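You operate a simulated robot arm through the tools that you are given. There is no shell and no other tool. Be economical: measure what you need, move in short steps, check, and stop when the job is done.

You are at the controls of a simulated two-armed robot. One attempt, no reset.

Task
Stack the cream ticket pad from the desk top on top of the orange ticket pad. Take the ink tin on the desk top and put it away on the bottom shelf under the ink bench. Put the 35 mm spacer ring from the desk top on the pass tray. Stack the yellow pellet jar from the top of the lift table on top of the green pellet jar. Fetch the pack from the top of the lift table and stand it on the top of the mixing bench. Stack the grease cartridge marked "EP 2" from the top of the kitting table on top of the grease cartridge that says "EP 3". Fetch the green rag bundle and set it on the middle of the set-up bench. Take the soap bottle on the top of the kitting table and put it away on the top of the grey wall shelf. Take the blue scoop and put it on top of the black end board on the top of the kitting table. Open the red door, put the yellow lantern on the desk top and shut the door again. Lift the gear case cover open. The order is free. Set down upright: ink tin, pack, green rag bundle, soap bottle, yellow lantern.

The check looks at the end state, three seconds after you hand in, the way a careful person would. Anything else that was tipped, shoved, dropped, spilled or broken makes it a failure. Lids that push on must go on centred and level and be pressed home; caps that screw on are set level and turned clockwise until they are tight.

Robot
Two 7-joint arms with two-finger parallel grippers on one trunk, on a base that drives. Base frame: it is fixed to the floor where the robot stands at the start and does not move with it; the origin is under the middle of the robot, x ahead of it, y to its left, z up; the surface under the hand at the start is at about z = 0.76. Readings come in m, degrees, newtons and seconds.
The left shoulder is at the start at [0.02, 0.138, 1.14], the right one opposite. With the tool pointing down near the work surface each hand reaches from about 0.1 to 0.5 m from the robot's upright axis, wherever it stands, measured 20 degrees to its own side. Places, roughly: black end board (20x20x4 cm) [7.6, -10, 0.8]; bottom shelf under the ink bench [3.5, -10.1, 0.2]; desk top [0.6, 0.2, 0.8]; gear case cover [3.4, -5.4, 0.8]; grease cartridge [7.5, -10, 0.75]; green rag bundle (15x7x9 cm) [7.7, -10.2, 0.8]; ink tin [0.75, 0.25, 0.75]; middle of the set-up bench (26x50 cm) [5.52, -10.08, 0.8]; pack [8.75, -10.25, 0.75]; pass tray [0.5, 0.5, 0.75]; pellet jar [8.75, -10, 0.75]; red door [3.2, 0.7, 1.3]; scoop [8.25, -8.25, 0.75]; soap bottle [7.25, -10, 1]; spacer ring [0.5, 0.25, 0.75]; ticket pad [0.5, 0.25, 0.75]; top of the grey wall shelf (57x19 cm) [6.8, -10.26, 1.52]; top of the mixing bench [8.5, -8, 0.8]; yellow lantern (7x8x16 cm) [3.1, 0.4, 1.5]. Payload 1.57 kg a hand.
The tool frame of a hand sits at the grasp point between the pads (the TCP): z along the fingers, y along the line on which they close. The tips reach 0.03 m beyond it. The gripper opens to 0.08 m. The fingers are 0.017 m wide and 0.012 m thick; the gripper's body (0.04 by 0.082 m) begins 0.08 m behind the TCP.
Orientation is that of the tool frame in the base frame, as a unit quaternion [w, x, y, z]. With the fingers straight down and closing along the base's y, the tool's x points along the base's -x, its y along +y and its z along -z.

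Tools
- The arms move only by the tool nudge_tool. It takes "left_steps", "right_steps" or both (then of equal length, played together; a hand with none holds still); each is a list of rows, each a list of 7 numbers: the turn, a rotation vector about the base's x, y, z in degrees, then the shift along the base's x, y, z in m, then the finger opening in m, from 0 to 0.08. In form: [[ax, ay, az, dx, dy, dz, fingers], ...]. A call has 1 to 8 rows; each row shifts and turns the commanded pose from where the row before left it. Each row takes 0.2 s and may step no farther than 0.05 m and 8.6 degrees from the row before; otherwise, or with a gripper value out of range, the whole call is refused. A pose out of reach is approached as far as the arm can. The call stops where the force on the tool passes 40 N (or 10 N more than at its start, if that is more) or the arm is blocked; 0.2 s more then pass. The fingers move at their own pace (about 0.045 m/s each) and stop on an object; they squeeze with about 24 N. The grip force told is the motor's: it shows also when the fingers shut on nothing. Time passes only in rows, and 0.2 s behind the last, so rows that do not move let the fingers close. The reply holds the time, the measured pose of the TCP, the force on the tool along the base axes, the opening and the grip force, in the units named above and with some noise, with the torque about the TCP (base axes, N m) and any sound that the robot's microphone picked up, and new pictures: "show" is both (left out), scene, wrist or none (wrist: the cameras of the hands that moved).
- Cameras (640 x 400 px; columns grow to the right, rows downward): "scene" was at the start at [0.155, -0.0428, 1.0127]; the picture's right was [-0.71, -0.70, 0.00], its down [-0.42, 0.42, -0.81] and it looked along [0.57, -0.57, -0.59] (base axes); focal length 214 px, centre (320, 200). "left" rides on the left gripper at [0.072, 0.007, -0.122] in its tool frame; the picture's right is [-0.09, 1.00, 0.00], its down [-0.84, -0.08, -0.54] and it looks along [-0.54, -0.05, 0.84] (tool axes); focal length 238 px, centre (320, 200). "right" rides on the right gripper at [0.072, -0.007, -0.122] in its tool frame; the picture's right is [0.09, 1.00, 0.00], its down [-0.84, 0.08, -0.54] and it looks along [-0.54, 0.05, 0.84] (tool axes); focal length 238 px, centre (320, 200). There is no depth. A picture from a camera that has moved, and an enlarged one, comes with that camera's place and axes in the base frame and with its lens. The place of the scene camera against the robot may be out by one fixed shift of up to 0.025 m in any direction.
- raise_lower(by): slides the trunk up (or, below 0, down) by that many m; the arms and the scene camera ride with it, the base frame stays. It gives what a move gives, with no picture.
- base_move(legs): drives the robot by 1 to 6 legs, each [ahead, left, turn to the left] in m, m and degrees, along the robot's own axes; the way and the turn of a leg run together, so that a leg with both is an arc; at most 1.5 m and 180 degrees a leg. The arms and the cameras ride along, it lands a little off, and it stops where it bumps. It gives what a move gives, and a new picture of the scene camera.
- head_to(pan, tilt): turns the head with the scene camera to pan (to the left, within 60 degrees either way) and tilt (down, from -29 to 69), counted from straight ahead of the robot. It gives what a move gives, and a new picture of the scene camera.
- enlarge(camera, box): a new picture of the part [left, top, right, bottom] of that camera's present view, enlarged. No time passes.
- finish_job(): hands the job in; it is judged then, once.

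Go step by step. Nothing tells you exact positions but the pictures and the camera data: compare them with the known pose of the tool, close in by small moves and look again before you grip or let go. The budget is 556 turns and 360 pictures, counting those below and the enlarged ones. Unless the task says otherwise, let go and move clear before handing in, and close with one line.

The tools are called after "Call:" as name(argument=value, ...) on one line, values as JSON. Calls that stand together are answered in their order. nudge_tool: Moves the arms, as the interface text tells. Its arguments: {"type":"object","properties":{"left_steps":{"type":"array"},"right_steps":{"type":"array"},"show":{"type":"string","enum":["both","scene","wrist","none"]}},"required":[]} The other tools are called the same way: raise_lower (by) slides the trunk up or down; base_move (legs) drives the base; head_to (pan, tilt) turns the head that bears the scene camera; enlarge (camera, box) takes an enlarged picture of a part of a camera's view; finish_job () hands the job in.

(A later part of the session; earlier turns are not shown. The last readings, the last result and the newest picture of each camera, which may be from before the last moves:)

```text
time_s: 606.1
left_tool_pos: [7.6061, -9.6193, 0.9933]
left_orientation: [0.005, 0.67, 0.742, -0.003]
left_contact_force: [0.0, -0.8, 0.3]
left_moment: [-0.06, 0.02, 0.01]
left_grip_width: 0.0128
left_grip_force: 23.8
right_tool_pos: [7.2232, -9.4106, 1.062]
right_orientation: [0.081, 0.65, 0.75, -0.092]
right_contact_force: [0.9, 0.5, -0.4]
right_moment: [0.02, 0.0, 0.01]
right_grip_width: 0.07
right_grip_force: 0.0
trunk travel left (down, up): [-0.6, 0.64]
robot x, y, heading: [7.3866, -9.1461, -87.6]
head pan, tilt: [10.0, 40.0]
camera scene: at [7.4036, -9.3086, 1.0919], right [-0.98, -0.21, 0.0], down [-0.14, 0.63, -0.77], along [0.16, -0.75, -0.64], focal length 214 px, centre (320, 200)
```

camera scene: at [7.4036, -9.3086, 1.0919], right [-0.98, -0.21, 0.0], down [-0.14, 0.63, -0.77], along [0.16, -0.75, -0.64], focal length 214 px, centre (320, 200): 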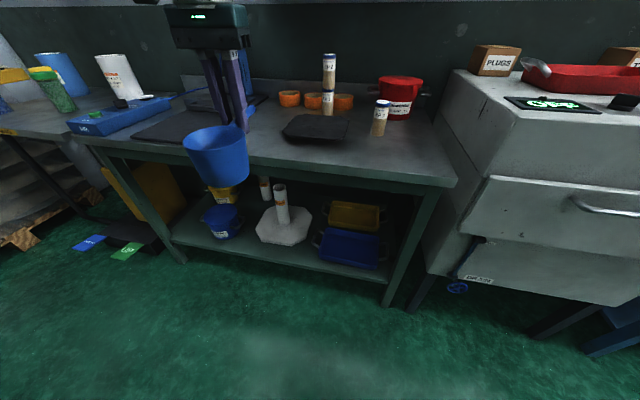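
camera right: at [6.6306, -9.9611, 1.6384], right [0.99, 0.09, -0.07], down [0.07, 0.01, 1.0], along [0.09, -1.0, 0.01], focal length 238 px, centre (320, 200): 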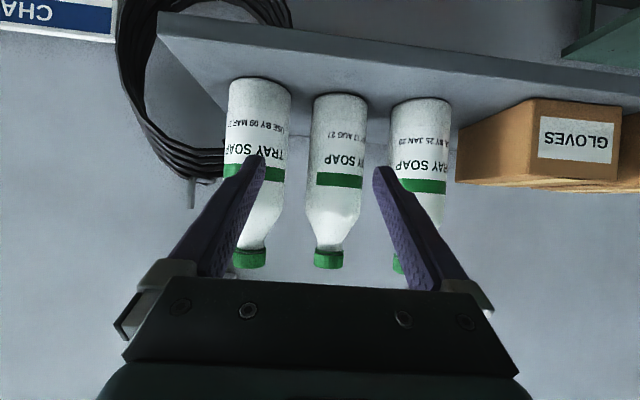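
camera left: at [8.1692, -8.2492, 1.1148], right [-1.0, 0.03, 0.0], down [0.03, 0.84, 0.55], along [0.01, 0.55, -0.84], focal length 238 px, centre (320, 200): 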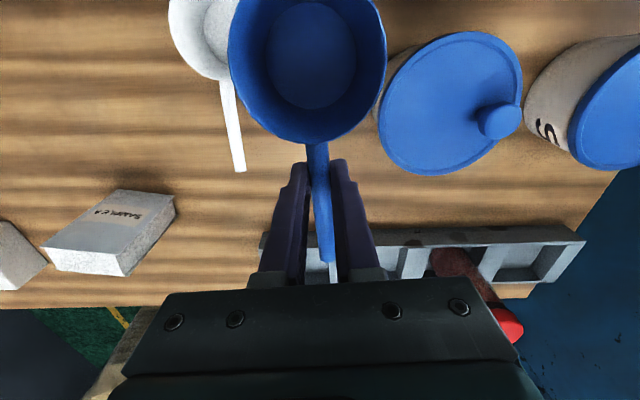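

The board is centred near [7.55, -10.01]. I drive so the scoop comes over it.

Call:
base_move(legs=[[0.427, -0.07, 0]])

Call:
nudge_tool(left_steps=[[0, 0, 0, 0, 0, -0.03, 0.0], [0, 0, 0, 0, 0, -0.03, 0.0], [0, 0, 0, 0, 0, 0, 0.0]], show="wrist")

```text
time_s: 608.8
left_tool_pos: [7.5528, -10.0584, 0.9926]
left_orientation: [0.004, 0.672, 0.741, -0.002]
left_contact_force: [0.5, -0.1, -1.7]
left_moment: [-0.03, 0.03, -0.02]
left_grip_width: 0.0128
left_grip_force: 24.2
right_tool_pos: [7.1697, -9.8478, 1.0624]
right_orientation: [0.082, 0.651, 0.749, -0.092]
right_contact_force: [0.4, -0.4, -1.2]
right_moment: [0.0, -0.01, 0.0]
right_grip_width: 0.0701
right_grip_force: 0.1
trunk travel left (down, up): [-0.6, 0.64]
robot x, y, heading: [7.337, -9.5838, -87.9]
head pan, tilt: [10.0, 40.0]
camera scene: at [7.3508, -9.7466, 1.0919], right [-0.98, -0.21, 0.0], down [-0.13, 0.63, -0.77], along [0.16, -0.75, -0.64], focal length 214 px, centre (320, 200)
```

scene: 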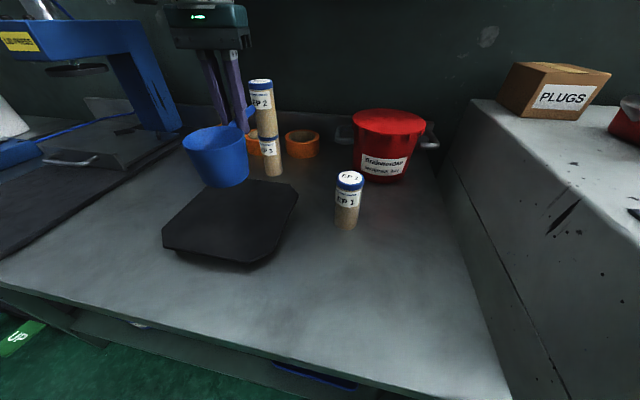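

```text
time_s: 609.6
left_tool_pos: [7.5519, -10.052, 0.933]
left_orientation: [0.005, 0.671, 0.742, -0.002]
left_contact_force: [0.5, 0.7, -0.2]
left_moment: [-0.04, 0.02, 0.0]
left_grip_width: 0.0129
left_grip_force: 24.0
left hand out of reach, approached as far as the arm can: row 2
right_tool_pos: [7.17, -9.848, 1.0625]
right_orientation: [0.081, 0.651, 0.749, -0.091]
right_contact_force: [-0.5, 0.7, 0.2]
right_moment: [-0.02, 0.01, 0.0]
right_grip_width: 0.0699
right_grip_force: 0.1
trunk travel left (down, up): [-0.6, 0.64]
robot x, y, heading: [7.3343, -9.5826, -87.6]
head pan, tilt: [10.0, 40.0]
camera left: at [7.5508, -9.9793, 1.055], right [1.0, 0.01, 0.0], down [0.0, -0.84, 0.55], along [0.01, -0.55, -0.84], focal length 238 px, centre (320, 200)
```

left: 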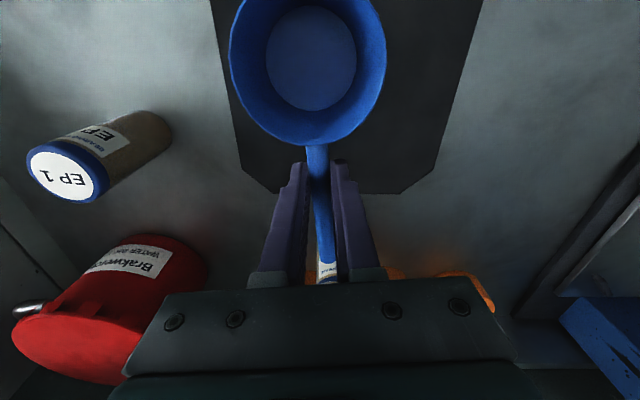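

The cup is over the board. I shift 12 mm and lower to contact.

Call:
nudge_tool(left_steps=[[0, 0, 0, 0.012, 0, -0.01, 0.0], [0, 0, 0, 0, 0, -0.008, 0.0], [0, 0, 0, 0, 0, -0.006, 0.0], [0, 0, 0, 0, 0, -0.005, 0.0], [0, 0, 0, 0, 0, 0, 0.0]], show="none")

```text
time_s: 610.8
left_tool_pos: [7.564, -10.0457, 0.9064]
left_orientation: [0.004, 0.672, 0.74, -0.004]
left_contact_force: [0.3, -0.2, -0.3]
left_moment: [-0.08, -0.03, 0.02]
left_grip_width: 0.0125
left_grip_force: 23.6
left hand out of reach, approached as far as the arm can: row 2
right_tool_pos: [7.1705, -9.848, 1.0625]
right_orientation: [0.082, 0.651, 0.749, -0.091]
right_contact_force: [-0.1, 0.1, -0.2]
right_moment: [0.01, 0.01, -0.05]
right_grip_width: 0.07
right_grip_force: 0.0
trunk travel left (down, up): [-0.6, 0.64]
robot x, y, heading: [7.337, -9.5856, -87.6]
head pan, tilt: [10.0, 40.0]
```

Call:
nudge_tool(left_steps=[[0, 0, 0, 0, 0, -0.005, 0.0], [0, 0, 0, 0, 0, -0.004, 0.0], [0, 0, 0, 0, 0, -0.004, 0.0], [0, 0, 0, 0, 0, 0, 0.0]], show="none")

```text
time_s: 611.8
left_tool_pos: [7.5641, -10.0478, 0.8955]
left_orientation: [0.007, 0.672, 0.74, -0.005]
left_contact_force: [-0.5, -3.3, 18.3]
left_moment: [0.27, 0.05, 0.04]
left_grip_width: 0.0129
left_grip_force: 24.1
left hand out of reach, approached as far as the arm can: row 1
right_tool_pos: [7.1706, -9.8506, 1.0637]
right_orientation: [0.083, 0.651, 0.749, -0.091]
right_contact_force: [-0.6, -0.2, -0.5]
right_moment: [0.04, 0.0, 0.01]
right_grip_width: 0.0702
right_grip_force: 0.1
trunk travel left (down, up): [-0.6, 0.64]
robot x, y, heading: [7.3354, -9.5833, -87.9]
head pan, tilt: [10.0, 40.0]
```

Contact with the board. I ease off, open and lift.

Call:
nudge_tool(left_steps=[[0, 0, 0, 0, 0, 0.003, 0.0], [0, 0, 0, 0, 0, 0, 0.04], [0, 0, 0, 0, 0, 0, 0.04], [0, 0, 0, 0, 0, 0.03, 0.04], [0, 0, 0, 0, 0, 0.045, 0.04], [0, 0, 0, 0, 0, 0.045, 0.04], [0, 0, 0, 0, 0, 0.04, 0.04]], show="scene")

```text
time_s: 613.4
left_tool_pos: [7.5634, -10.0504, 1.0412]
left_orientation: [-0.009, 0.672, 0.741, 0.008]
left_contact_force: [0.3, -0.8, -0.3]
left_moment: [0.02, 0.01, 0.01]
left_grip_width: 0.0399
left_grip_force: 0.0
left hand out of reach, approached as far as the arm can: row 4, 5
right_tool_pos: [7.1688, -9.847, 1.0621]
right_orientation: [0.082, 0.652, 0.749, -0.091]
right_contact_force: [0.2, 0.1, 0.2]
right_moment: [0.02, -0.02, 0.03]
right_grip_width: 0.0701
right_grip_force: 0.1
trunk travel left (down, up): [-0.6, 0.64]
robot x, y, heading: [7.3378, -9.5822, -87.8]
head pan, tilt: [10.0, 40.0]
camera scene: at [7.3508, -9.7464, 1.0918], right [-0.98, -0.21, 0.0], down [-0.13, 0.63, -0.77], along [0.16, -0.75, -0.64], focal length 214 px, centre (320, 200)
```

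scene: 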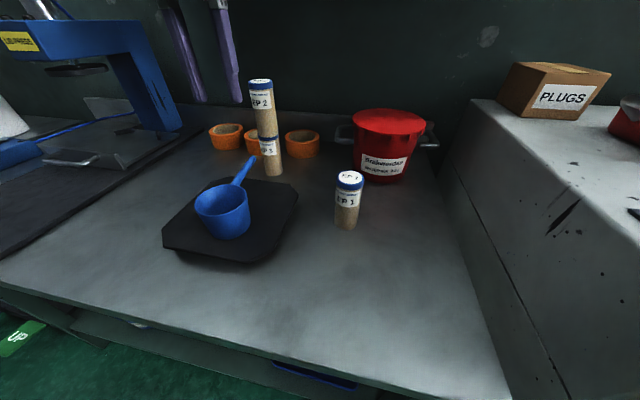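

The scoop rests on the end board and the grease stack still stands. Finally at this side: the pellet jars. I drive to the lift table with the vertical left hand.

Call:
base_move(legs=[[-0.45, 0, 0], [0, 1.2, -2.2], [0.28, 0, 0]])

Call:
nudge_tool(left_steps=[[0, 0, 0, 0, 0, 0.03, 0.08], [0, 0, 0, 0, 0, 0.03, 0.08], [0, 0, 0, 0, 0, 0, 0.08]], show="wrist")

```text
time_s: 623.3
left_tool_pos: [8.7233, -9.8523, 1.0392]
left_orientation: [-0.007, 0.684, 0.729, 0.008]
left_contact_force: [0.7, -0.1, 0.6]
left_moment: [0.0, -0.01, -0.01]
left_grip_width: 0.0399
left_grip_force: 0.0
right_tool_pos: [8.3352, -9.6362, 1.0619]
right_orientation: [0.08, 0.663, 0.738, -0.092]
right_contact_force: [0.6, 0.1, -0.4]
right_moment: [-0.02, -0.03, 0.03]
right_grip_width: 0.0701
right_grip_force: 0.1
trunk travel left (down, up): [-0.6, 0.64]
robot x, y, heading: [8.5075, -9.376, -89.4]
head pan, tilt: [10.0, 40.0]
camera scene: at [8.5195, -9.5407, 1.092], right [-0.98, -0.18, 0.0], down [-0.11, 0.63, -0.77], along [0.14, -0.75, -0.64], focal length 214 px, centre (320, 200)
```

scene: 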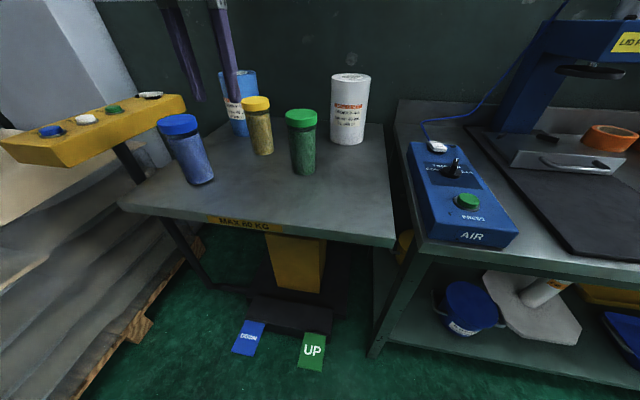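

```text
time_s: 624.3
left_tool_pos: [8.7229, -9.8305, 1.0523]
left_orientation: [-0.043, 0.682, 0.729, 0.044]
left_contact_force: [0.6, 0.0, -0.9]
left_moment: [-0.02, -0.02, -0.02]
left_grip_width: 0.0799
left_grip_force: 0.0
left hand out of reach, approached as far as the arm can: row 2
right_tool_pos: [8.3361, -9.6351, 1.0624]
right_orientation: [0.08, 0.664, 0.738, -0.092]
right_contact_force: [0.3, -0.3, -0.4]
right_moment: [0.0, 0.01, -0.01]
right_grip_width: 0.07
right_grip_force: 0.1
trunk travel left (down, up): [-0.6, 0.64]
robot x, y, heading: [8.5101, -9.3751, -89.8]
head pan, tilt: [10.0, 40.0]
stopped in row 3 (left hand): the arm was blocked; the commanded pose is now the measured one
camera left: at [8.7271, -9.7743, 1.1832], right [1.0, -0.03, -0.01], down [-0.02, -0.9, 0.43], along [-0.02, -0.43, -0.9], focal length 238 px, centre (320, 200)
```

left: 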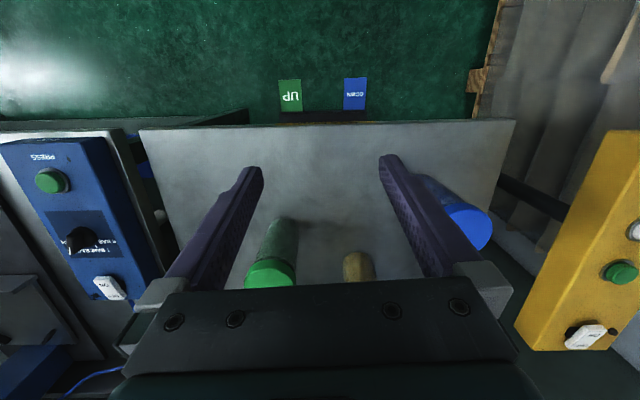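

I raise the trunk for height and drive so the hand comes over the yellow jar.

Call:
raise_lower(by=0.15)

Call:
base_move(legs=[[0.17, 0.04, 0]])

Call:
enlarge(camera="left", box=[0, 0, 640, 400])

```text
time_s: 626.1
left_tool_pos: [8.7236, -9.8293, 1.2025]
left_orientation: [-0.043, 0.682, 0.729, 0.044]
left_contact_force: [-0.5, 0.2, 0.0]
left_moment: [0.01, 0.02, 0.03]
left_grip_width: 0.0799
left_grip_force: 0.1
right_tool_pos: [8.3356, -9.6354, 1.2134]
right_orientation: [0.079, 0.663, 0.738, -0.092]
right_contact_force: [0.2, 0.0, 0.8]
right_moment: [0.03, 0.05, -0.01]
right_grip_width: 0.0701
right_grip_force: 0.0
trunk travel left (down, up): [-0.75, 0.49]
robot x, y, heading: [8.5107, -9.3786, -89.9]
head pan, tilt: [10.0, 40.0]
```

```text
time_s: 627.6
left_tool_pos: [8.7654, -10.0013, 1.2026]
left_orientation: [-0.044, 0.681, 0.729, 0.045]
left_contact_force: [-0.1, 0.4, 0.7]
left_moment: [0.03, 0.01, -0.01]
left_grip_width: 0.0798
left_grip_force: 0.1
right_tool_pos: [8.3768, -9.8066, 1.2123]
right_orientation: [0.079, 0.663, 0.739, -0.092]
right_contact_force: [0.1, 0.2, -0.1]
right_moment: [-0.01, -0.01, -0.01]
right_grip_width: 0.0701
right_grip_force: 0.0
trunk travel left (down, up): [-0.75, 0.49]
robot x, y, heading: [8.5517, -9.5481, -89.5]
head pan, tilt: [10.0, 40.0]
camera scene: at [8.5598, -9.7107, 1.2419], right [-0.98, -0.18, 0.0], down [-0.11, 0.63, -0.77], along [0.14, -0.75, -0.64], focal length 214 px, centre (320, 200)
```

scene: 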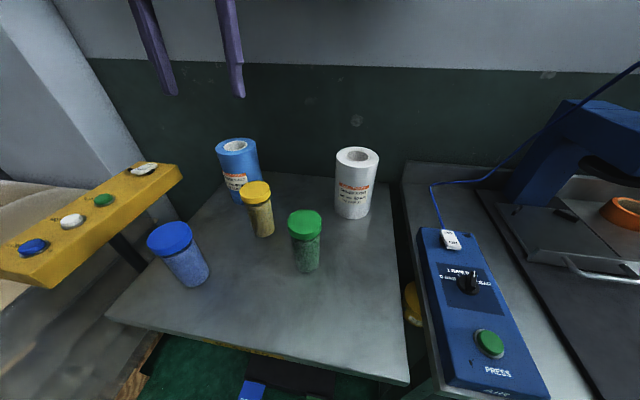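

```text
1.00 times, centred on (320, 200) of left (not enlarged: the box is as wide or as high as the picture)
camera zoom: at [8.7678, -9.9438, 1.3333], right [1.0, -0.02, -0.01], down [-0.02, -0.9, 0.43], along [-0.02, -0.43, -0.9], focal length 238 px, centre (320, 200)
```

zoom: 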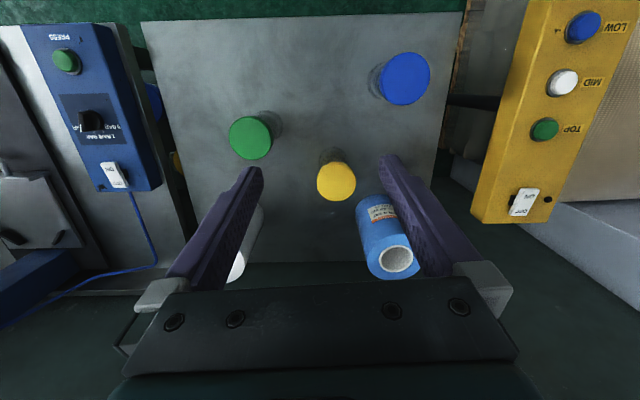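

Yellow lid at [8.788, -10.091], green at [8.650, -10.017], lids ~68 mm. I drive over the yellow jar and lower.

Call:
base_move(legs=[[0.085, 0.02, 0]])

Call:
raise_lower(by=-0.15)

Call:
nudge_tool(left_steps=[[-7, 0, -3, 0.002, -0.003, 0, 0.08], [0, 0, 0, 0, 0, -0.03, 0.08], [0, 0, 0, 0, 0, 0, 0.08]], show="wrist")

```text
time_s: 628.7
left_tool_pos: [8.786, -10.084, 1.2024]
left_orientation: [-0.045, 0.681, 0.729, 0.044]
left_contact_force: [-0.2, -0.7, -0.1]
left_moment: [0.04, 0.01, 0.01]
left_grip_width: 0.0799
left_grip_force: 0.1
right_tool_pos: [8.3971, -9.8907, 1.2118]
right_orientation: [0.08, 0.663, 0.739, -0.093]
right_contact_force: [1.0, 0.2, 0.5]
right_moment: [-0.01, 0.0, -0.03]
right_grip_width: 0.0702
right_grip_force: 0.1
trunk travel left (down, up): [-0.75, 0.49]
robot x, y, heading: [8.5731, -9.6297, -89.9]
head pan, tilt: [10.0, 40.0]
camera scene: at [8.5806, -9.7955, 1.2419], right [-0.98, -0.18, 0.0], down [-0.12, 0.63, -0.77], along [0.14, -0.75, -0.64], focal length 214 px, centre (320, 200)
```

scene: 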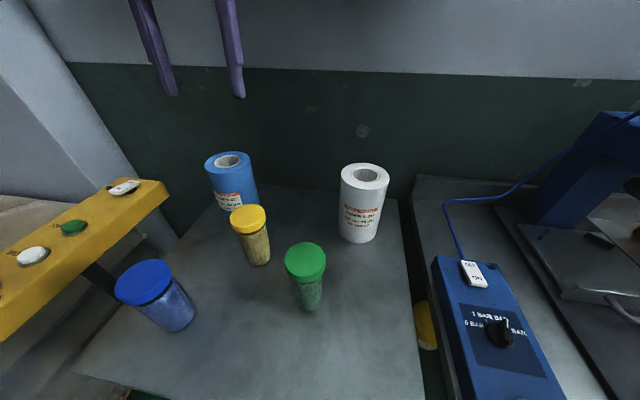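

```text
time_s: 630.4
left_tool_pos: [8.7861, -10.0851, 1.0524]
left_orientation: [-0.044, 0.681, 0.729, 0.045]
left_contact_force: [0.4, -0.2, 0.6]
left_moment: [0.03, 0.01, -0.03]
left_grip_width: 0.08
left_grip_force: 0.1
right_tool_pos: [8.3981, -9.8913, 1.062]
right_orientation: [0.08, 0.662, 0.739, -0.092]
right_contact_force: [0.4, 0.1, 0.4]
right_moment: [0.0, 0.03, -0.01]
right_grip_width: 0.07
right_grip_force: 0.2
trunk travel left (down, up): [-0.6, 0.64]
robot x, y, heading: [8.576, -9.6332, -89.8]
head pan, tilt: [10.0, 40.0]
```

```text
time_s: 631.2
left_tool_pos: [8.7891, -10.1097, 1.0267]
left_orientation: [-0.002, 0.701, 0.713, 0.002]
left_contact_force: [-0.3, -0.1, -0.1]
left_moment: [0.01, -0.01, -0.01]
left_grip_width: 0.0802
left_grip_force: 0.1
left hand out of reach, approached as far as the arm can: row 1
right_tool_pos: [8.3968, -9.8921, 1.0618]
right_orientation: [0.08, 0.662, 0.739, -0.092]
right_contact_force: [-0.5, 0.2, 0.2]
right_moment: [0.0, -0.02, 0.01]
right_grip_width: 0.0703
right_grip_force: 0.0
trunk travel left (down, up): [-0.6, 0.64]
robot x, y, heading: [8.5707, -9.6269, -89.9]
head pan, tilt: [10.0, 40.0]
camera left: at [8.7959, -10.0386, 1.1487], right [1.0, -0.07, 0.0], down [-0.06, -0.84, 0.54], along [-0.04, -0.54, -0.84], focal length 238 px, centre (320, 200)
```

left: 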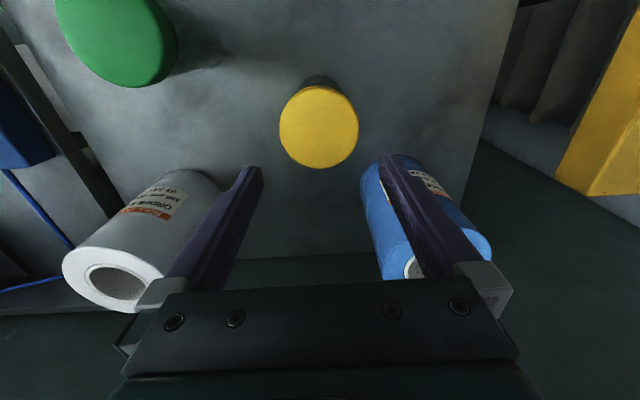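

Aligned within 1.5 cm; I correct, descend, and grip the yellow jar at its lid and upper body.

Call:
nudge_tool(left_steps=[[0, 0, 0, 0.002, 0.0147, 0, 0.08], [0, 0, 0, 0, 0, -0.035, 0.08], [0, 0, 0, 0, 0, -0.035, 0.08], [0, 0, 0, 0, 0, -0.035, 0.08], [0, 0, 0, 0, 0, 0, 0.08], [0, 0, 0, 0, 0, 0, 0.04], [0, 0, 0, 0, 0, 0, 0.04], [0, 0, 0, 0, 0, 0, 0.04]], show="wrist")

```text
time_s: 633.0
left_tool_pos: [8.7901, -10.0998, 0.9214]
left_orientation: [-0.002, 0.702, 0.713, 0.002]
left_contact_force: [0.0, -0.6, -0.4]
left_moment: [-0.02, 0.01, -0.02]
left_grip_width: 0.0693
left_grip_force: 24.8
left hand out of reach, approached as far as the arm can: row 1, 4
right_tool_pos: [8.3965, -9.8911, 1.062]
right_orientation: [0.08, 0.662, 0.739, -0.093]
right_contact_force: [0.8, 0.8, 0.5]
right_moment: [0.0, -0.01, 0.03]
right_grip_width: 0.07
right_grip_force: 0.1
trunk travel left (down, up): [-0.6, 0.64]
robot x, y, heading: [8.5718, -9.6334, -89.8]
head pan, tilt: [10.0, 40.0]
camera left: at [8.7965, -10.0291, 1.0438], right [1.0, -0.08, 0.0], down [-0.06, -0.84, 0.54], along [-0.04, -0.54, -0.84], focal length 238 px, centre (320, 200)
```

left: 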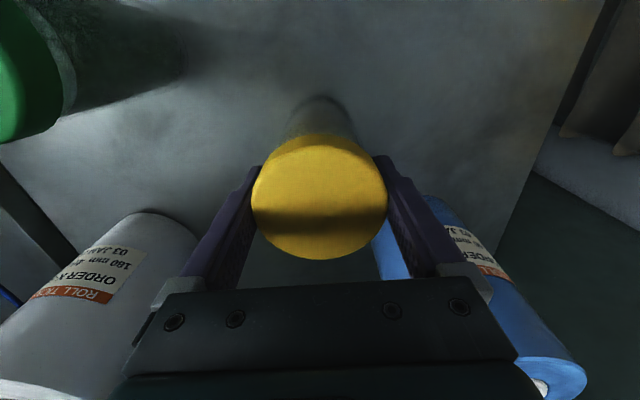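

The yellow jar is held by its lid (69 mm). I raise the trunk 20 cm and move over the green jar.

Call:
raise_lower(by=0.2)

Call:
base_move(legs=[[-0.073, -0.142, 0]])

Call:
enlarge(camera="scene", box=[200, 60, 440, 330])

```text
time_s: 635.2
left_tool_pos: [8.7903, -10.0992, 1.122]
left_orientation: [-0.001, 0.701, 0.713, 0.002]
left_contact_force: [0.1, 0.2, -3.3]
left_moment: [0.03, 0.01, -0.02]
left_grip_width: 0.0692
left_grip_force: 24.8
right_tool_pos: [8.3969, -9.8894, 1.2615]
right_orientation: [0.08, 0.662, 0.74, -0.092]
right_contact_force: [0.6, -0.1, 0.0]
right_moment: [0.01, -0.03, -0.01]
right_grip_width: 0.0698
right_grip_force: 0.2
trunk travel left (down, up): [-0.8, 0.44]
robot x, y, heading: [8.5725, -9.6266, -89.9]
head pan, tilt: [10.0, 40.0]
```

```text
time_s: 636.6
left_tool_pos: [8.6513, -10.0285, 1.1225]
left_orientation: [-0.002, 0.701, 0.713, 0.002]
left_contact_force: [0.0, 1.2, -1.9]
left_moment: [0.0, 0.01, 0.0]
left_grip_width: 0.0693
left_grip_force: 24.1
right_tool_pos: [8.2572, -9.8186, 1.2618]
right_orientation: [0.081, 0.661, 0.74, -0.092]
right_contact_force: [-0.4, 0.2, 0.1]
right_moment: [0.01, -0.03, 0.0]
right_grip_width: 0.0698
right_grip_force: 0.0
trunk travel left (down, up): [-0.8, 0.44]
robot x, y, heading: [8.4305, -9.5629, -89.7]
head pan, tilt: [10.0, 40.0]
camera scene: at [8.4403, -9.7236, 1.2919], right [-0.98, -0.18, 0.0], down [-0.12, 0.63, -0.77], along [0.14, -0.75, -0.64], focal length 214 px, centre (320, 200)
```

scene: 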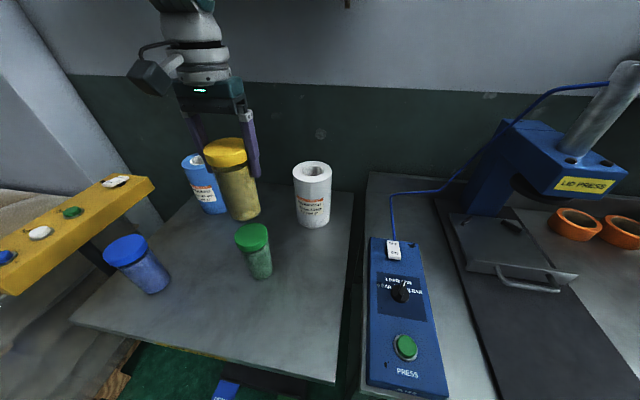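

```text
1.48 times, centred on (320, 195) of scene
camera zoom: at [8.4403, -9.7236, 1.2919], right [-0.98, -0.18, 0.0], down [-0.12, 0.63, -0.77], along [0.14, -0.75, -0.64], focal length 318 px, centre (320, 207)
```

zoom: 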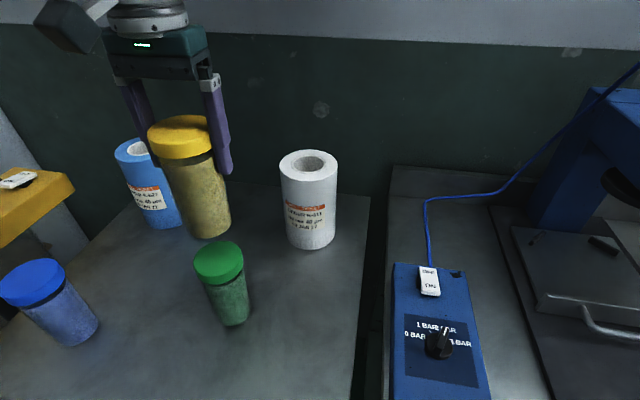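

Yellow and green are aligned within a few millimetres. I lower by the trunk, then fine steps.

Call:
raise_lower(by=-0.04)

Call:
nudge_tool(left_steps=[[0, 0, 0, -0.002, 0.002, -0.004, 0.04], [0, 0, 0, 0, 0, -0.003, 0.04], [0, 0, 0, 0, 0, 0, 0.04]], show="none")

Call:
enlarge(camera="scene", box=[180, 100, 340, 290])

```text
time_s: 637.4
left_tool_pos: [8.6504, -10.0282, 1.0823]
left_orientation: [-0.002, 0.701, 0.713, 0.0]
left_contact_force: [0.6, 0.7, -3.3]
left_moment: [0.01, 0.01, -0.01]
left_grip_width: 0.0693
left_grip_force: 24.1
right_tool_pos: [8.2568, -9.8197, 1.2227]
right_orientation: [0.08, 0.662, 0.74, -0.092]
right_contact_force: [0.2, -0.2, -1.1]
right_moment: [-0.03, 0.02, 0.01]
right_grip_width: 0.07
right_grip_force: 0.2
trunk travel left (down, up): [-0.76, 0.48]
robot x, y, heading: [8.4316, -9.5597, -89.5]
head pan, tilt: [10.0, 40.0]
```

```text
time_s: 638.2
left_tool_pos: [8.6486, -10.0255, 1.0748]
left_orientation: [-0.002, 0.701, 0.713, 0.003]
left_contact_force: [0.0, -0.8, -2.9]
left_moment: [0.01, 0.05, -0.01]
left_grip_width: 0.0689
left_grip_force: 23.9
right_tool_pos: [8.258, -9.8189, 1.2217]
right_orientation: [0.08, 0.662, 0.74, -0.092]
right_contact_force: [-0.5, 0.9, -0.8]
right_moment: [-0.02, 0.02, 0.0]
right_grip_width: 0.0699
right_grip_force: 0.0
trunk travel left (down, up): [-0.76, 0.48]
robot x, y, heading: [8.4322, -9.5603, -89.6]
head pan, tilt: [10.0, 40.0]
```

```text
2.11 times, centred on (260, 195) of scene
camera zoom: at [8.4403, -9.7235, 1.2519], right [-0.98, -0.18, 0.0], down [-0.12, 0.63, -0.77], along [0.14, -0.75, -0.64], focal length 452 px, centre (446, 210)
```

zoom: 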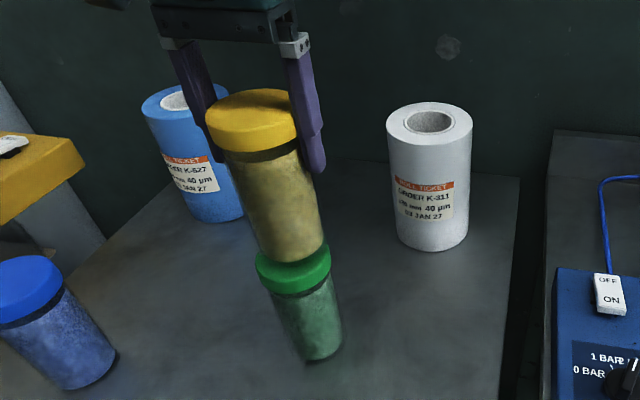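

Call:
nudge_tool(left_steps=[[0, 0, 0, 0, 0, -0.003, 0.04], [0, 0, 0, 0, 0, -0.003, 0.04], [0, 0, 0, 0, 0, -0.003, 0.04], [0, 0, 0, 0, 0, 0, 0.04]], show="none")

```text
time_s: 639.2
left_tool_pos: [8.6474, -10.027, 1.069]
left_orientation: [-0.001, 0.701, 0.713, 0.0]
left_contact_force: [-2.5, 2.4, 18.2]
left_moment: [0.44, 0.12, 0.01]
left_grip_width: 0.0694
left_grip_force: 23.9
right_tool_pos: [8.2571, -9.8192, 1.2229]
right_orientation: [0.081, 0.662, 0.74, -0.093]
right_contact_force: [-1.4, 0.5, 0.0]
right_moment: [0.0, 0.0, 0.0]
right_grip_width: 0.07
right_grip_force: 0.0
trunk travel left (down, up): [-0.76, 0.48]
robot x, y, heading: [8.4296, -9.5583, -89.2]
head pan, tilt: [10.0, 40.0]
```

Contact at the expected height. I release and lift away.

Call:
nudge_tool(left_steps=[[0, 0, 0, 0, 0, 0.003, 0.04], [0, 0, 0, 0, 0, 0, 0.08], [0, 0, 0, 0, 0, 0, 0.08], [0, 0, 0, 0, 0, 0.03, 0.08], [0, 0, 0, 0, 0, 0.03, 0.08], [0, 0, 0, 0, 0, 0, 0.08]], show="none")

Call:
raise_lower(by=0.15)

Call:
base_move(legs=[[-0.4, 0, 0]])

```text
time_s: 640.6
left_tool_pos: [8.6482, -10.0343, 1.1279]
left_orientation: [-0.002, 0.701, 0.713, 0.002]
left_contact_force: [0.3, -0.6, 0.6]
left_moment: [-0.02, 0.01, -0.01]
left_grip_width: 0.0801
left_grip_force: 0.1
left hand out of reach, approached as far as the arm can: row 4, 5
right_tool_pos: [8.2562, -9.8196, 1.2231]
right_orientation: [0.08, 0.662, 0.74, -0.091]
right_contact_force: [0.3, 0.2, 0.2]
right_moment: [-0.02, 0.02, 0.02]
right_grip_width: 0.0698
right_grip_force: 0.0
trunk travel left (down, up): [-0.76, 0.48]
robot x, y, heading: [8.4307, -9.5595, -89.6]
head pan, tilt: [10.0, 40.0]
```

```text
time_s: 642.4
left_tool_pos: [8.6489, -10.0345, 1.2776]
left_orientation: [-0.003, 0.7, 0.714, 0.002]
left_contact_force: [0.5, -0.7, -0.6]
left_moment: [-0.02, 0.01, 0.0]
left_grip_width: 0.0799
left_grip_force: 0.2
right_tool_pos: [8.2568, -9.8191, 1.3723]
right_orientation: [0.08, 0.662, 0.739, -0.092]
right_contact_force: [0.3, -0.1, 0.3]
right_moment: [0.01, 0.02, 0.01]
right_grip_width: 0.07
right_grip_force: 0.1
trunk travel left (down, up): [-0.91, 0.33]
robot x, y, heading: [8.4315, -9.5596, -89.7]
head pan, tilt: [10.0, 40.0]
```

```text
time_s: 644.9
left_tool_pos: [8.6455, -9.6277, 1.2782]
left_orientation: [-0.003, 0.7, 0.714, 0.002]
left_contact_force: [0.1, 0.2, -0.5]
left_moment: [0.0, 0.03, -0.01]
left_grip_width: 0.08
left_grip_force: 0.0
right_tool_pos: [8.2545, -9.4137, 1.3718]
right_orientation: [0.08, 0.66, 0.741, -0.092]
right_contact_force: [1.0, -0.1, 0.5]
right_moment: [0.03, 0.01, 0.02]
right_grip_width: 0.0698
right_grip_force: 0.2
trunk travel left (down, up): [-0.91, 0.33]
robot x, y, heading: [8.429, -9.1559, -89.1]
head pan, tilt: [10.0, 40.0]
camera scene: at [8.4371, -9.3175, 1.4019], right [-0.98, -0.18, 0.0], down [-0.12, 0.63, -0.77], along [0.14, -0.75, -0.64], focal length 214 px, centre (320, 200)
```

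scene: 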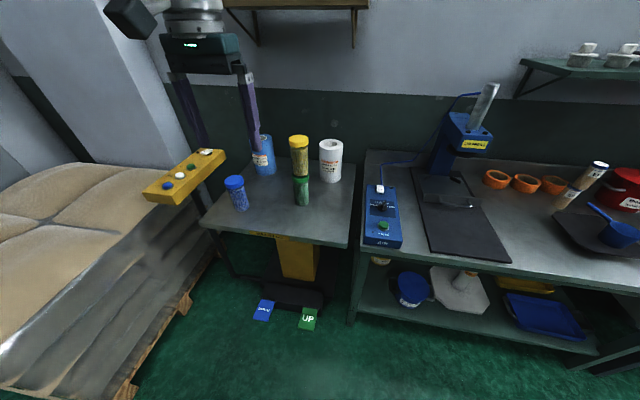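

The jars are stacked. Only the lantern remains. Analysing the earlier stops, the unseen obstacle follows a slanted line off the blue machine, while low tables do not block the base, so I can try passing nearer the wall. I travel back with long multi-leg drives.

Call:
base_move(legs=[[0, -1.45, 0], [0, -1.45, 0], [0, -1.45, 0], [0, -1.45, 0], [0, 0, 179]])

```text
time_s: 680.1
left_tool_pos: [2.3305, -8.8866, 1.2778]
left_orientation: [0.002, 0.754, -0.657, 0.002]
left_contact_force: [0.4, -0.4, -0.7]
left_moment: [0.0, -0.01, -0.01]
left_grip_width: 0.08
left_grip_force: 0.0
right_tool_pos: [2.7452, -9.0533, 1.3718]
right_orientation: [-0.087, 0.778, -0.616, -0.085]
right_contact_force: [0.0, -0.3, -0.7]
right_moment: [0.02, 0.01, 0.02]
right_grip_width: 0.0702
right_grip_force: 0.0
trunk travel left (down, up): [-0.91, 0.33]
robot x, y, heading: [2.6031, -9.3354, 97.3]
head pan, tilt: [10.0, 40.0]
camera scene: at [2.5606, -9.133, 1.4019], right [0.95, 0.3, 0.0], down [0.19, -0.61, -0.77], along [-0.23, 0.73, -0.64], focal length 214 px, centre (320, 200)
```

scene: 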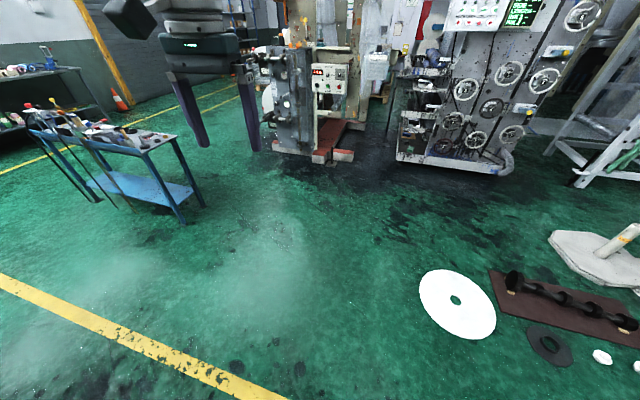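

Call:
base_move(legs=[[0, 0, -7.2], [0.98, 0.525, 0], [0.98, 0.525, 0], [0, 1.45, 0], [1.3, 0.03, 0], [1.3, 0, 0]])

```text
time_s: 710.8
left_tool_pos: [-0.205, -4.2912, 1.2776]
left_orientation: [0.003, 0.715, -0.699, 0.002]
left_contact_force: [0.2, -0.5, 0.4]
left_moment: [0.02, -0.02, 0.04]
left_grip_width: 0.0797
left_grip_force: 0.1
right_tool_pos: [0.1882, -4.5041, 1.3728]
right_orientation: [-0.092, 0.741, -0.66, -0.081]
right_contact_force: [0.1, 0.1, -0.6]
right_moment: [0.02, -0.03, 0.03]
right_grip_width: 0.07
right_grip_force: 0.1
trunk travel left (down, up): [-0.91, 0.33]
robot x, y, heading: [0.0171, -4.7659, 90.9]
head pan, tilt: [10.0, 40.0]
camera scene: at [-0.0082, -4.5628, 1.4019], right [0.98, 0.19, 0.0], down [0.12, -0.63, -0.77], along [-0.14, 0.75, -0.64], focal length 214 px, centre (320, 200)
```

scene: 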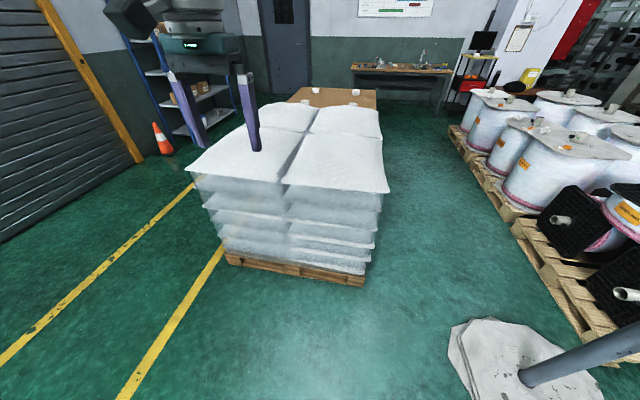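

Call:
base_move(legs=[[0.75, -0.27, 0], [0.5, -0.25, 0], [0.5, -0.17, 0], [1.2, 0, 0], [1.15, 0, 0], [0, 0, -91]])

```text
time_s: 735.7
left_tool_pos: [1.1822, -0.4249, 1.2776]
left_orientation: [-0.004, 0.01, 1.0, 0.0]
left_contact_force: [0.0, 0.1, -0.7]
left_moment: [0.05, 0.02, 0.01]
left_grip_width: 0.08
left_grip_force: 0.1
right_tool_pos: [0.9523, -0.8093, 1.3719]
right_orientation: [0.121, -0.036, 0.992, -0.011]
right_contact_force: [0.4, -0.5, -0.2]
right_moment: [0.0, -0.03, 0.01]
right_grip_width: 0.07
right_grip_force: 0.1
trunk travel left (down, up): [-0.91, 0.33]
robot x, y, heading: [0.7013, -0.6235, -2.0]
head pan, tilt: [10.0, 40.0]
camera scene: at [0.877, -0.5969, 1.4019], right [0.14, -0.99, 0.0], down [-0.64, -0.09, -0.77], along [0.76, 0.11, -0.64], focal length 214 px, centre (320, 200)
```

scene: 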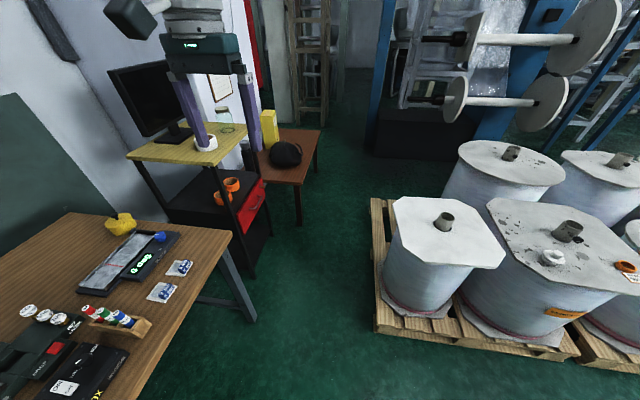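

Now along the corridor, then curving in over the low table's footprint, away from the slanted line.

Call:
base_move(legs=[[1.3, 0.1, 2], [0.5, 0.16, 0], [0.4, 0.13, 0], [0.4, 0.13, 0], [0.4, 0.15, 0]])

```text
time_s: 750.0
left_tool_pos: [3.8324, 0.1349, 1.2776]
left_orientation: [-0.003, -0.022, 1.0, 0.0]
left_contact_force: [-0.6, 0.4, -0.2]
left_moment: [-0.02, 0.0, -0.02]
left_grip_width: 0.0799
left_grip_force: 0.0
right_tool_pos: [3.6272, -0.2624, 1.3726]
right_orientation: [0.122, -0.067, 0.99, -0.007]
right_contact_force: [0.3, 0.8, 0.9]
right_moment: [0.03, 0.0, 0.03]
right_grip_width: 0.0699
right_grip_force: 0.0
trunk travel left (down, up): [-0.91, 0.33]
robot x, y, heading: [3.3623, -0.0951, 1.8]
head pan, tilt: [10.0, 40.0]
stopped in leg 5: the robot was blocked; the commanded pose is now the measured one
camera scene: at [3.5393, -0.0551, 1.4019], right [0.21, -0.98, 0.0], down [-0.63, -0.13, -0.77], along [0.75, 0.16, -0.64], focal length 214 px, centre (320, 200)
```

scene: 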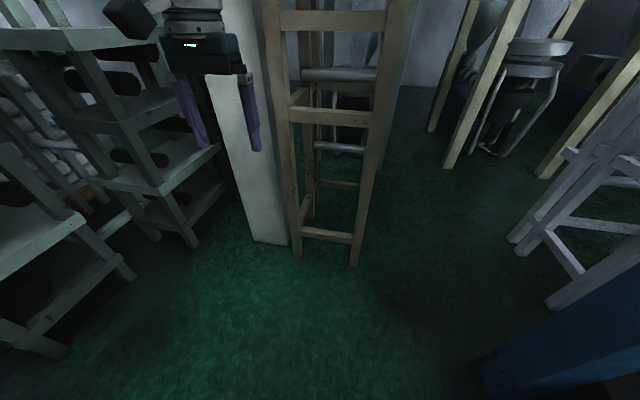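

I am through, at [3.36, -0.10]. I look left toward the red cabinet.

Call:
head_to(pan=60, tilt=8)

```text
time_s: 751.2
left_tool_pos: [3.8312, 0.134, 1.2784]
left_orientation: [-0.004, -0.021, 1.0, -0.001]
left_contact_force: [-0.1, 0.4, -0.4]
left_moment: [0.02, -0.02, -0.05]
left_grip_width: 0.0798
left_grip_force: 0.2
right_tool_pos: [3.6271, -0.2617, 1.3726]
right_orientation: [0.121, -0.067, 0.99, -0.008]
right_contact_force: [-0.2, 0.9, -0.5]
right_moment: [0.03, -0.01, -0.04]
right_grip_width: 0.0702
right_grip_force: 0.1
trunk travel left (down, up): [-0.91, 0.33]
robot x, y, heading: [3.3627, -0.0932, 2.1]
head pan, tilt: [60.0, 8.0]
camera scene: at [3.4997, 0.009, 1.4528], right [0.88, -0.47, 0.0], down [-0.07, -0.13, -0.99], along [0.47, 0.87, -0.14], focal length 214 px, centre (320, 200)
```

scene: 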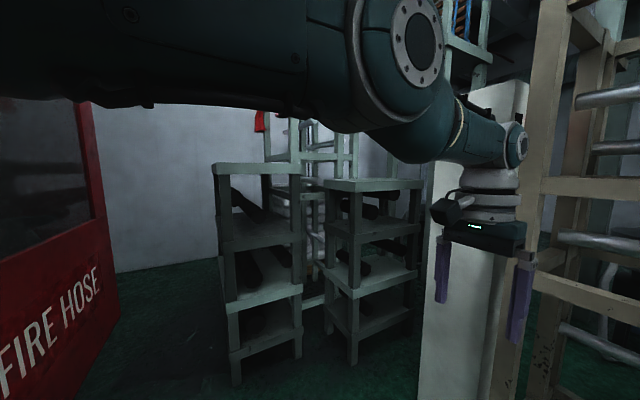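

The door is a "FIRE HOSE" door facing +x at the cabinet's east side. I retract the left hand, move round to about [3.85, 0.4] and turn to face it.

Call:
nudge_tool(left_steps=[[0, 0, 0, -0.04, 0, 0, 0.08], [0, 0, 0, -0.04, 0, 0, 0.08], [0, 0, 0, -0.04, 0, 0, 0.08], [0, 0, 0, -0.03, 0, 0, 0.08]], show="none")

Call:
base_move(legs=[[0, 0.4, 0], [0.5, 0.02, 0], [0, 0, 178]])

```text
time_s: 752.2
left_tool_pos: [3.8317, 0.1353, 1.2778]
left_orientation: [-0.003, -0.021, 1.0, -0.001]
left_contact_force: [0.2, 0.6, -0.5]
left_moment: [0.01, 0.01, -0.04]
left_grip_width: 0.0799
left_grip_force: 0.0
left hand out of reach, approached as far as the arm can: row 1, 2, 3, 4
right_tool_pos: [3.6278, -0.262, 1.3723]
right_orientation: [0.121, -0.068, 0.99, -0.008]
right_contact_force: [-0.4, 0.3, 0.1]
right_moment: [-0.02, 0.01, 0.0]
right_grip_width: 0.0702
right_grip_force: 0.0
trunk travel left (down, up): [-0.91, 0.33]
robot x, y, heading: [3.3611, -0.0969, 2.0]
head pan, tilt: [60.0, 8.0]
```

```text
time_s: 752.9
left_tool_pos: [3.8319, 0.1363, 1.2763]
left_orientation: [-0.004, -0.023, 1.0, 0.001]
left_contact_force: [-1.6, -0.8, 0.2]
left_moment: [0.0, 0.02, 0.02]
left_grip_width: 0.08
left_grip_force: 0.0
right_tool_pos: [3.6273, -0.262, 1.3718]
right_orientation: [0.122, -0.068, 0.99, -0.006]
right_contact_force: [0.1, -0.6, -0.3]
right_moment: [-0.01, 0.03, 0.0]
right_grip_width: 0.0701
right_grip_force: 0.0
trunk travel left (down, up): [-0.91, 0.33]
robot x, y, heading: [3.3629, -0.0967, 2.1]
head pan, tilt: [60.0, 8.0]
stopped in leg 1: the robot was blocked; the commanded pose is now the measured one
camera scene: at [3.5, 0.0098, 1.4526], right [0.88, -0.47, 0.0], down [-0.07, -0.12, -0.99], along [0.47, 0.87, -0.14], focal length 214 px, centre (320, 200)
```

scene: 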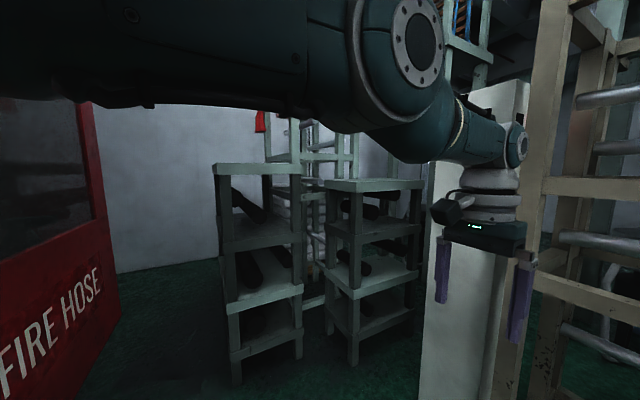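

My left elbow likely touches the cabinet corner. I go straight east first.

Call:
base_move(legs=[[0.25, -0.03, 0], [0.2, 0, 0]])

```text
time_s: 756.0
left_tool_pos: [4.2794, 0.1182, 1.2781]
left_orientation: [-0.004, -0.02, 1.0, 0.001]
left_contact_force: [0.4, 0.0, 0.0]
left_moment: [0.01, -0.01, 0.01]
left_grip_width: 0.0799
left_grip_force: 0.0
right_tool_pos: [4.0711, -0.2792, 1.3711]
right_orientation: [0.122, -0.065, 0.99, -0.007]
right_contact_force: [-0.7, -0.5, 0.1]
right_moment: [0.0, 0.0, -0.01]
right_grip_width: 0.07
right_grip_force: 0.0
trunk travel left (down, up): [-0.91, 0.33]
robot x, y, heading: [3.8074, -0.1074, 1.8]
head pan, tilt: [60.0, 8.0]
camera scene: at [3.9456, -0.0064, 1.4529], right [0.88, -0.48, 0.0], down [-0.07, -0.12, -0.99], along [0.47, 0.87, -0.14], focal length 214 px, centre (320, 200)
```

scene: 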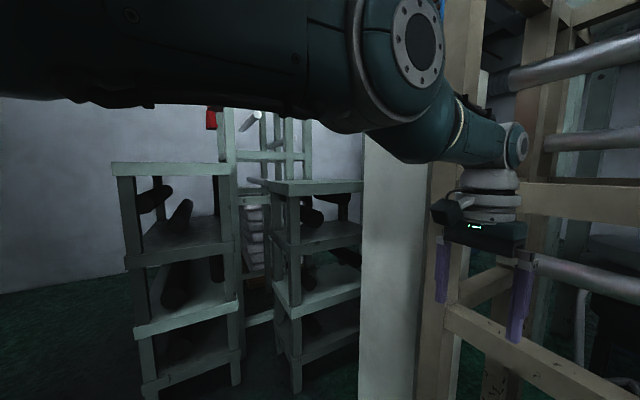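

Clear. I turn around here to face the door and move north.

Call:
base_move(legs=[[0, 0, 178], [0, -0.7, 0]])

Call:
head_to(pan=0, tilt=10)

```text
time_s: 767.0
left_tool_pos: [3.3601, 0.4069, 1.2772]
left_orientation: [0.001, 1.0, -0.018, 0.003]
left_contact_force: [-0.3, -0.2, 0.4]
left_moment: [0.0, 0.01, 0.0]
left_grip_width: 0.0802
left_grip_force: 0.1
right_tool_pos: [3.5973, 0.7871, 1.372]
right_orientation: [-0.012, 0.992, 0.028, -0.12]
right_contact_force: [0.3, -0.3, 0.4]
right_moment: [0.0, 0.02, 0.0]
right_grip_width: 0.0699
right_grip_force: 0.0
trunk travel left (down, up): [-0.91, 0.33]
robot x, y, heading: [3.8449, 0.6021, 177.4]
head pan, tilt: [60.0, 8.0]
camera scene: at [3.6902, 0.5446, 1.4529], right [-0.84, 0.54, 0.0], down [0.08, 0.12, -0.99], along [-0.54, -0.83, -0.14], focal length 214 px, centre (320, 200)
```

scene: 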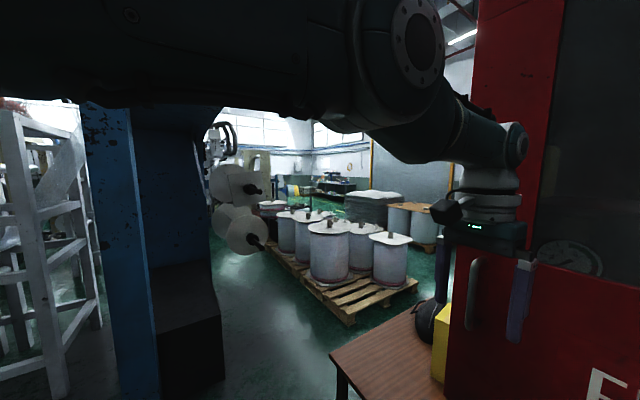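

```text
time_s: 768.3
left_tool_pos: [3.3605, 0.4075, 1.2776]
left_orientation: [0.001, 1.0, -0.019, 0.004]
left_contact_force: [0.8, 0.0, 0.2]
left_moment: [0.02, -0.01, -0.01]
left_grip_width: 0.0798
left_grip_force: 0.1
right_tool_pos: [3.5965, 0.7861, 1.3716]
right_orientation: [-0.012, 0.992, 0.028, -0.12]
right_contact_force: [0.0, 0.9, 0.8]
right_moment: [0.04, 0.0, 0.0]
right_grip_width: 0.0699
right_grip_force: 0.0
trunk travel left (down, up): [-0.91, 0.33]
robot x, y, heading: [3.8459, 0.6, 177.3]
head pan, tilt: [0.0, 10.0]
camera scene: at [3.6475, 0.6269, 1.4496], right [0.05, 1.0, 0.0], down [0.17, -0.01, -0.98], along [-0.98, 0.05, -0.17], focal length 214 px, centre (320, 200)
```

scene: 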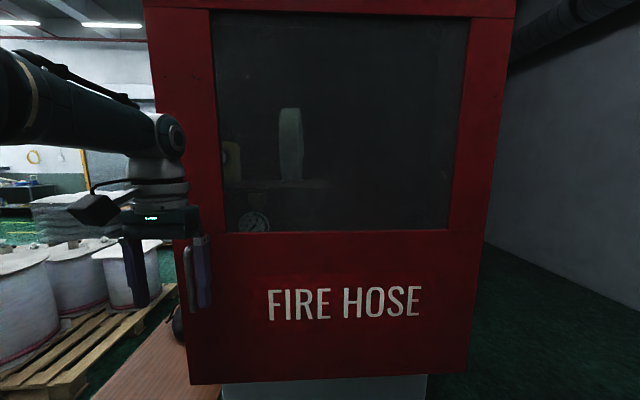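

I face the door: plane x≈3.2, y 0.33–1.04, handle a vertical bar near [3.24, 0.39, 1.16–1.29] right below my left hand. I check it with the left camera.

Call:
enlarge(camera="left", box=[0, 0, 640, 400])

```text
1.00 times, centred on (320, 200) of left (not enlarged: the box is as wide or as high as the picture)
camera zoom: at [3.4314, 0.397, 1.4003], right [-0.13, -0.99, 0.0], down [-0.84, 0.11, 0.54], along [-0.53, 0.07, -0.84], focal length 238 px, centre (320, 200)
```

zoom: 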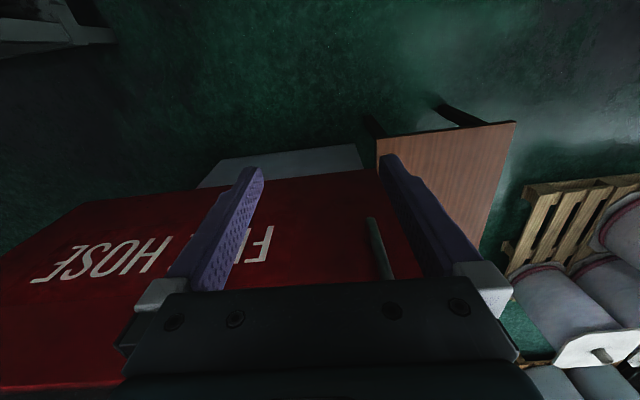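

The bar is at [3.245, 0.358]. I align sideways and in height, then drive forward 11.5 cm so it comes between the fingers.

Call:
nudge_tool(left_steps=[[0, 0, 0, 0, -0.025, -0.02, 0.08], [0, 0, 0, 0, -0.024, -0.02, 0.08], [0, 0, 0, 0, 0, 0, 0.08]], show="none")

Call:
base_move(legs=[[0.113, 0, 0]])

```text
time_s: 769.1
left_tool_pos: [3.3666, 0.3581, 1.2375]
left_orientation: [0.001, 1.0, -0.02, 0.003]
left_contact_force: [0.1, -0.1, -0.2]
left_moment: [0.0, 0.0, 0.0]
left_grip_width: 0.08
left_grip_force: 0.1
left hand out of reach, approached as far as the arm can: row 2
right_tool_pos: [3.5979, 0.7862, 1.3711]
right_orientation: [-0.012, 0.992, 0.027, -0.121]
right_contact_force: [-0.2, -0.5, 0.6]
right_moment: [-0.01, 0.01, -0.01]
right_grip_width: 0.0701
right_grip_force: 0.1
trunk travel left (down, up): [-0.91, 0.33]
robot x, y, heading: [3.8459, 0.5995, 177.2]
head pan, tilt: [0.0, 10.0]
```

```text
time_s: 770.3
left_tool_pos: [3.2551, 0.3626, 1.2374]
left_orientation: [0.001, 1.0, -0.018, 0.003]
left_contact_force: [0.3, -0.5, 0.7]
left_moment: [-0.02, -0.02, 0.04]
left_grip_width: 0.08
left_grip_force: 0.0
right_tool_pos: [3.4842, 0.7919, 1.3717]
right_orientation: [-0.012, 0.992, 0.028, -0.12]
right_contact_force: [0.9, -1.0, 0.6]
right_moment: [0.02, 0.0, -0.05]
right_grip_width: 0.0698
right_grip_force: 0.0
trunk travel left (down, up): [-0.91, 0.33]
robot x, y, heading: [3.7358, 0.6069, 177.2]
head pan, tilt: [0.0, 10.0]
camera scene: at [3.5354, 0.6321, 1.4496], right [0.05, 1.0, 0.0], down [0.17, -0.01, -0.98], along [-0.98, 0.05, -0.17], focal length 214 px, centre (320, 200)
```

scene: 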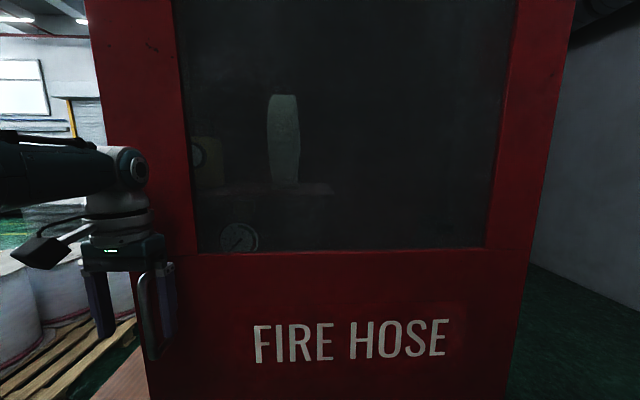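

The handle is between the fingers. I move 1 cm closer and grip it.

Call:
nudge_tool(left_steps=[[0, 0, 0, -0.01, 0, 0, 0.08], [0, 0, 0, 0, 0, 0, 0.0], [0, 0, 0, 0, 0, 0, 0.0], [0, 0, 0, 0, 0, 0, 0.0], [0, 0, 0, 0, 0, 0, 0.0]], show="none")

```text
time_s: 771.5
left_tool_pos: [3.2546, 0.3625, 1.2372]
left_orientation: [0.001, 1.0, -0.018, 0.004]
left_contact_force: [-0.9, 0.0, -0.3]
left_moment: [0.04, 0.02, -0.05]
left_grip_width: 0.0
left_grip_force: 4.6
left hand out of reach, approached as far as the arm can: row 1
right_tool_pos: [3.4836, 0.7901, 1.3729]
right_orientation: [-0.013, 0.992, 0.027, -0.12]
right_contact_force: [-0.2, -0.2, 0.2]
right_moment: [0.0, -0.01, -0.02]
right_grip_width: 0.0699
right_grip_force: 0.0
trunk travel left (down, up): [-0.91, 0.33]
robot x, y, heading: [3.7348, 0.6017, 177.4]
head pan, tilt: [0.0, 10.0]
```

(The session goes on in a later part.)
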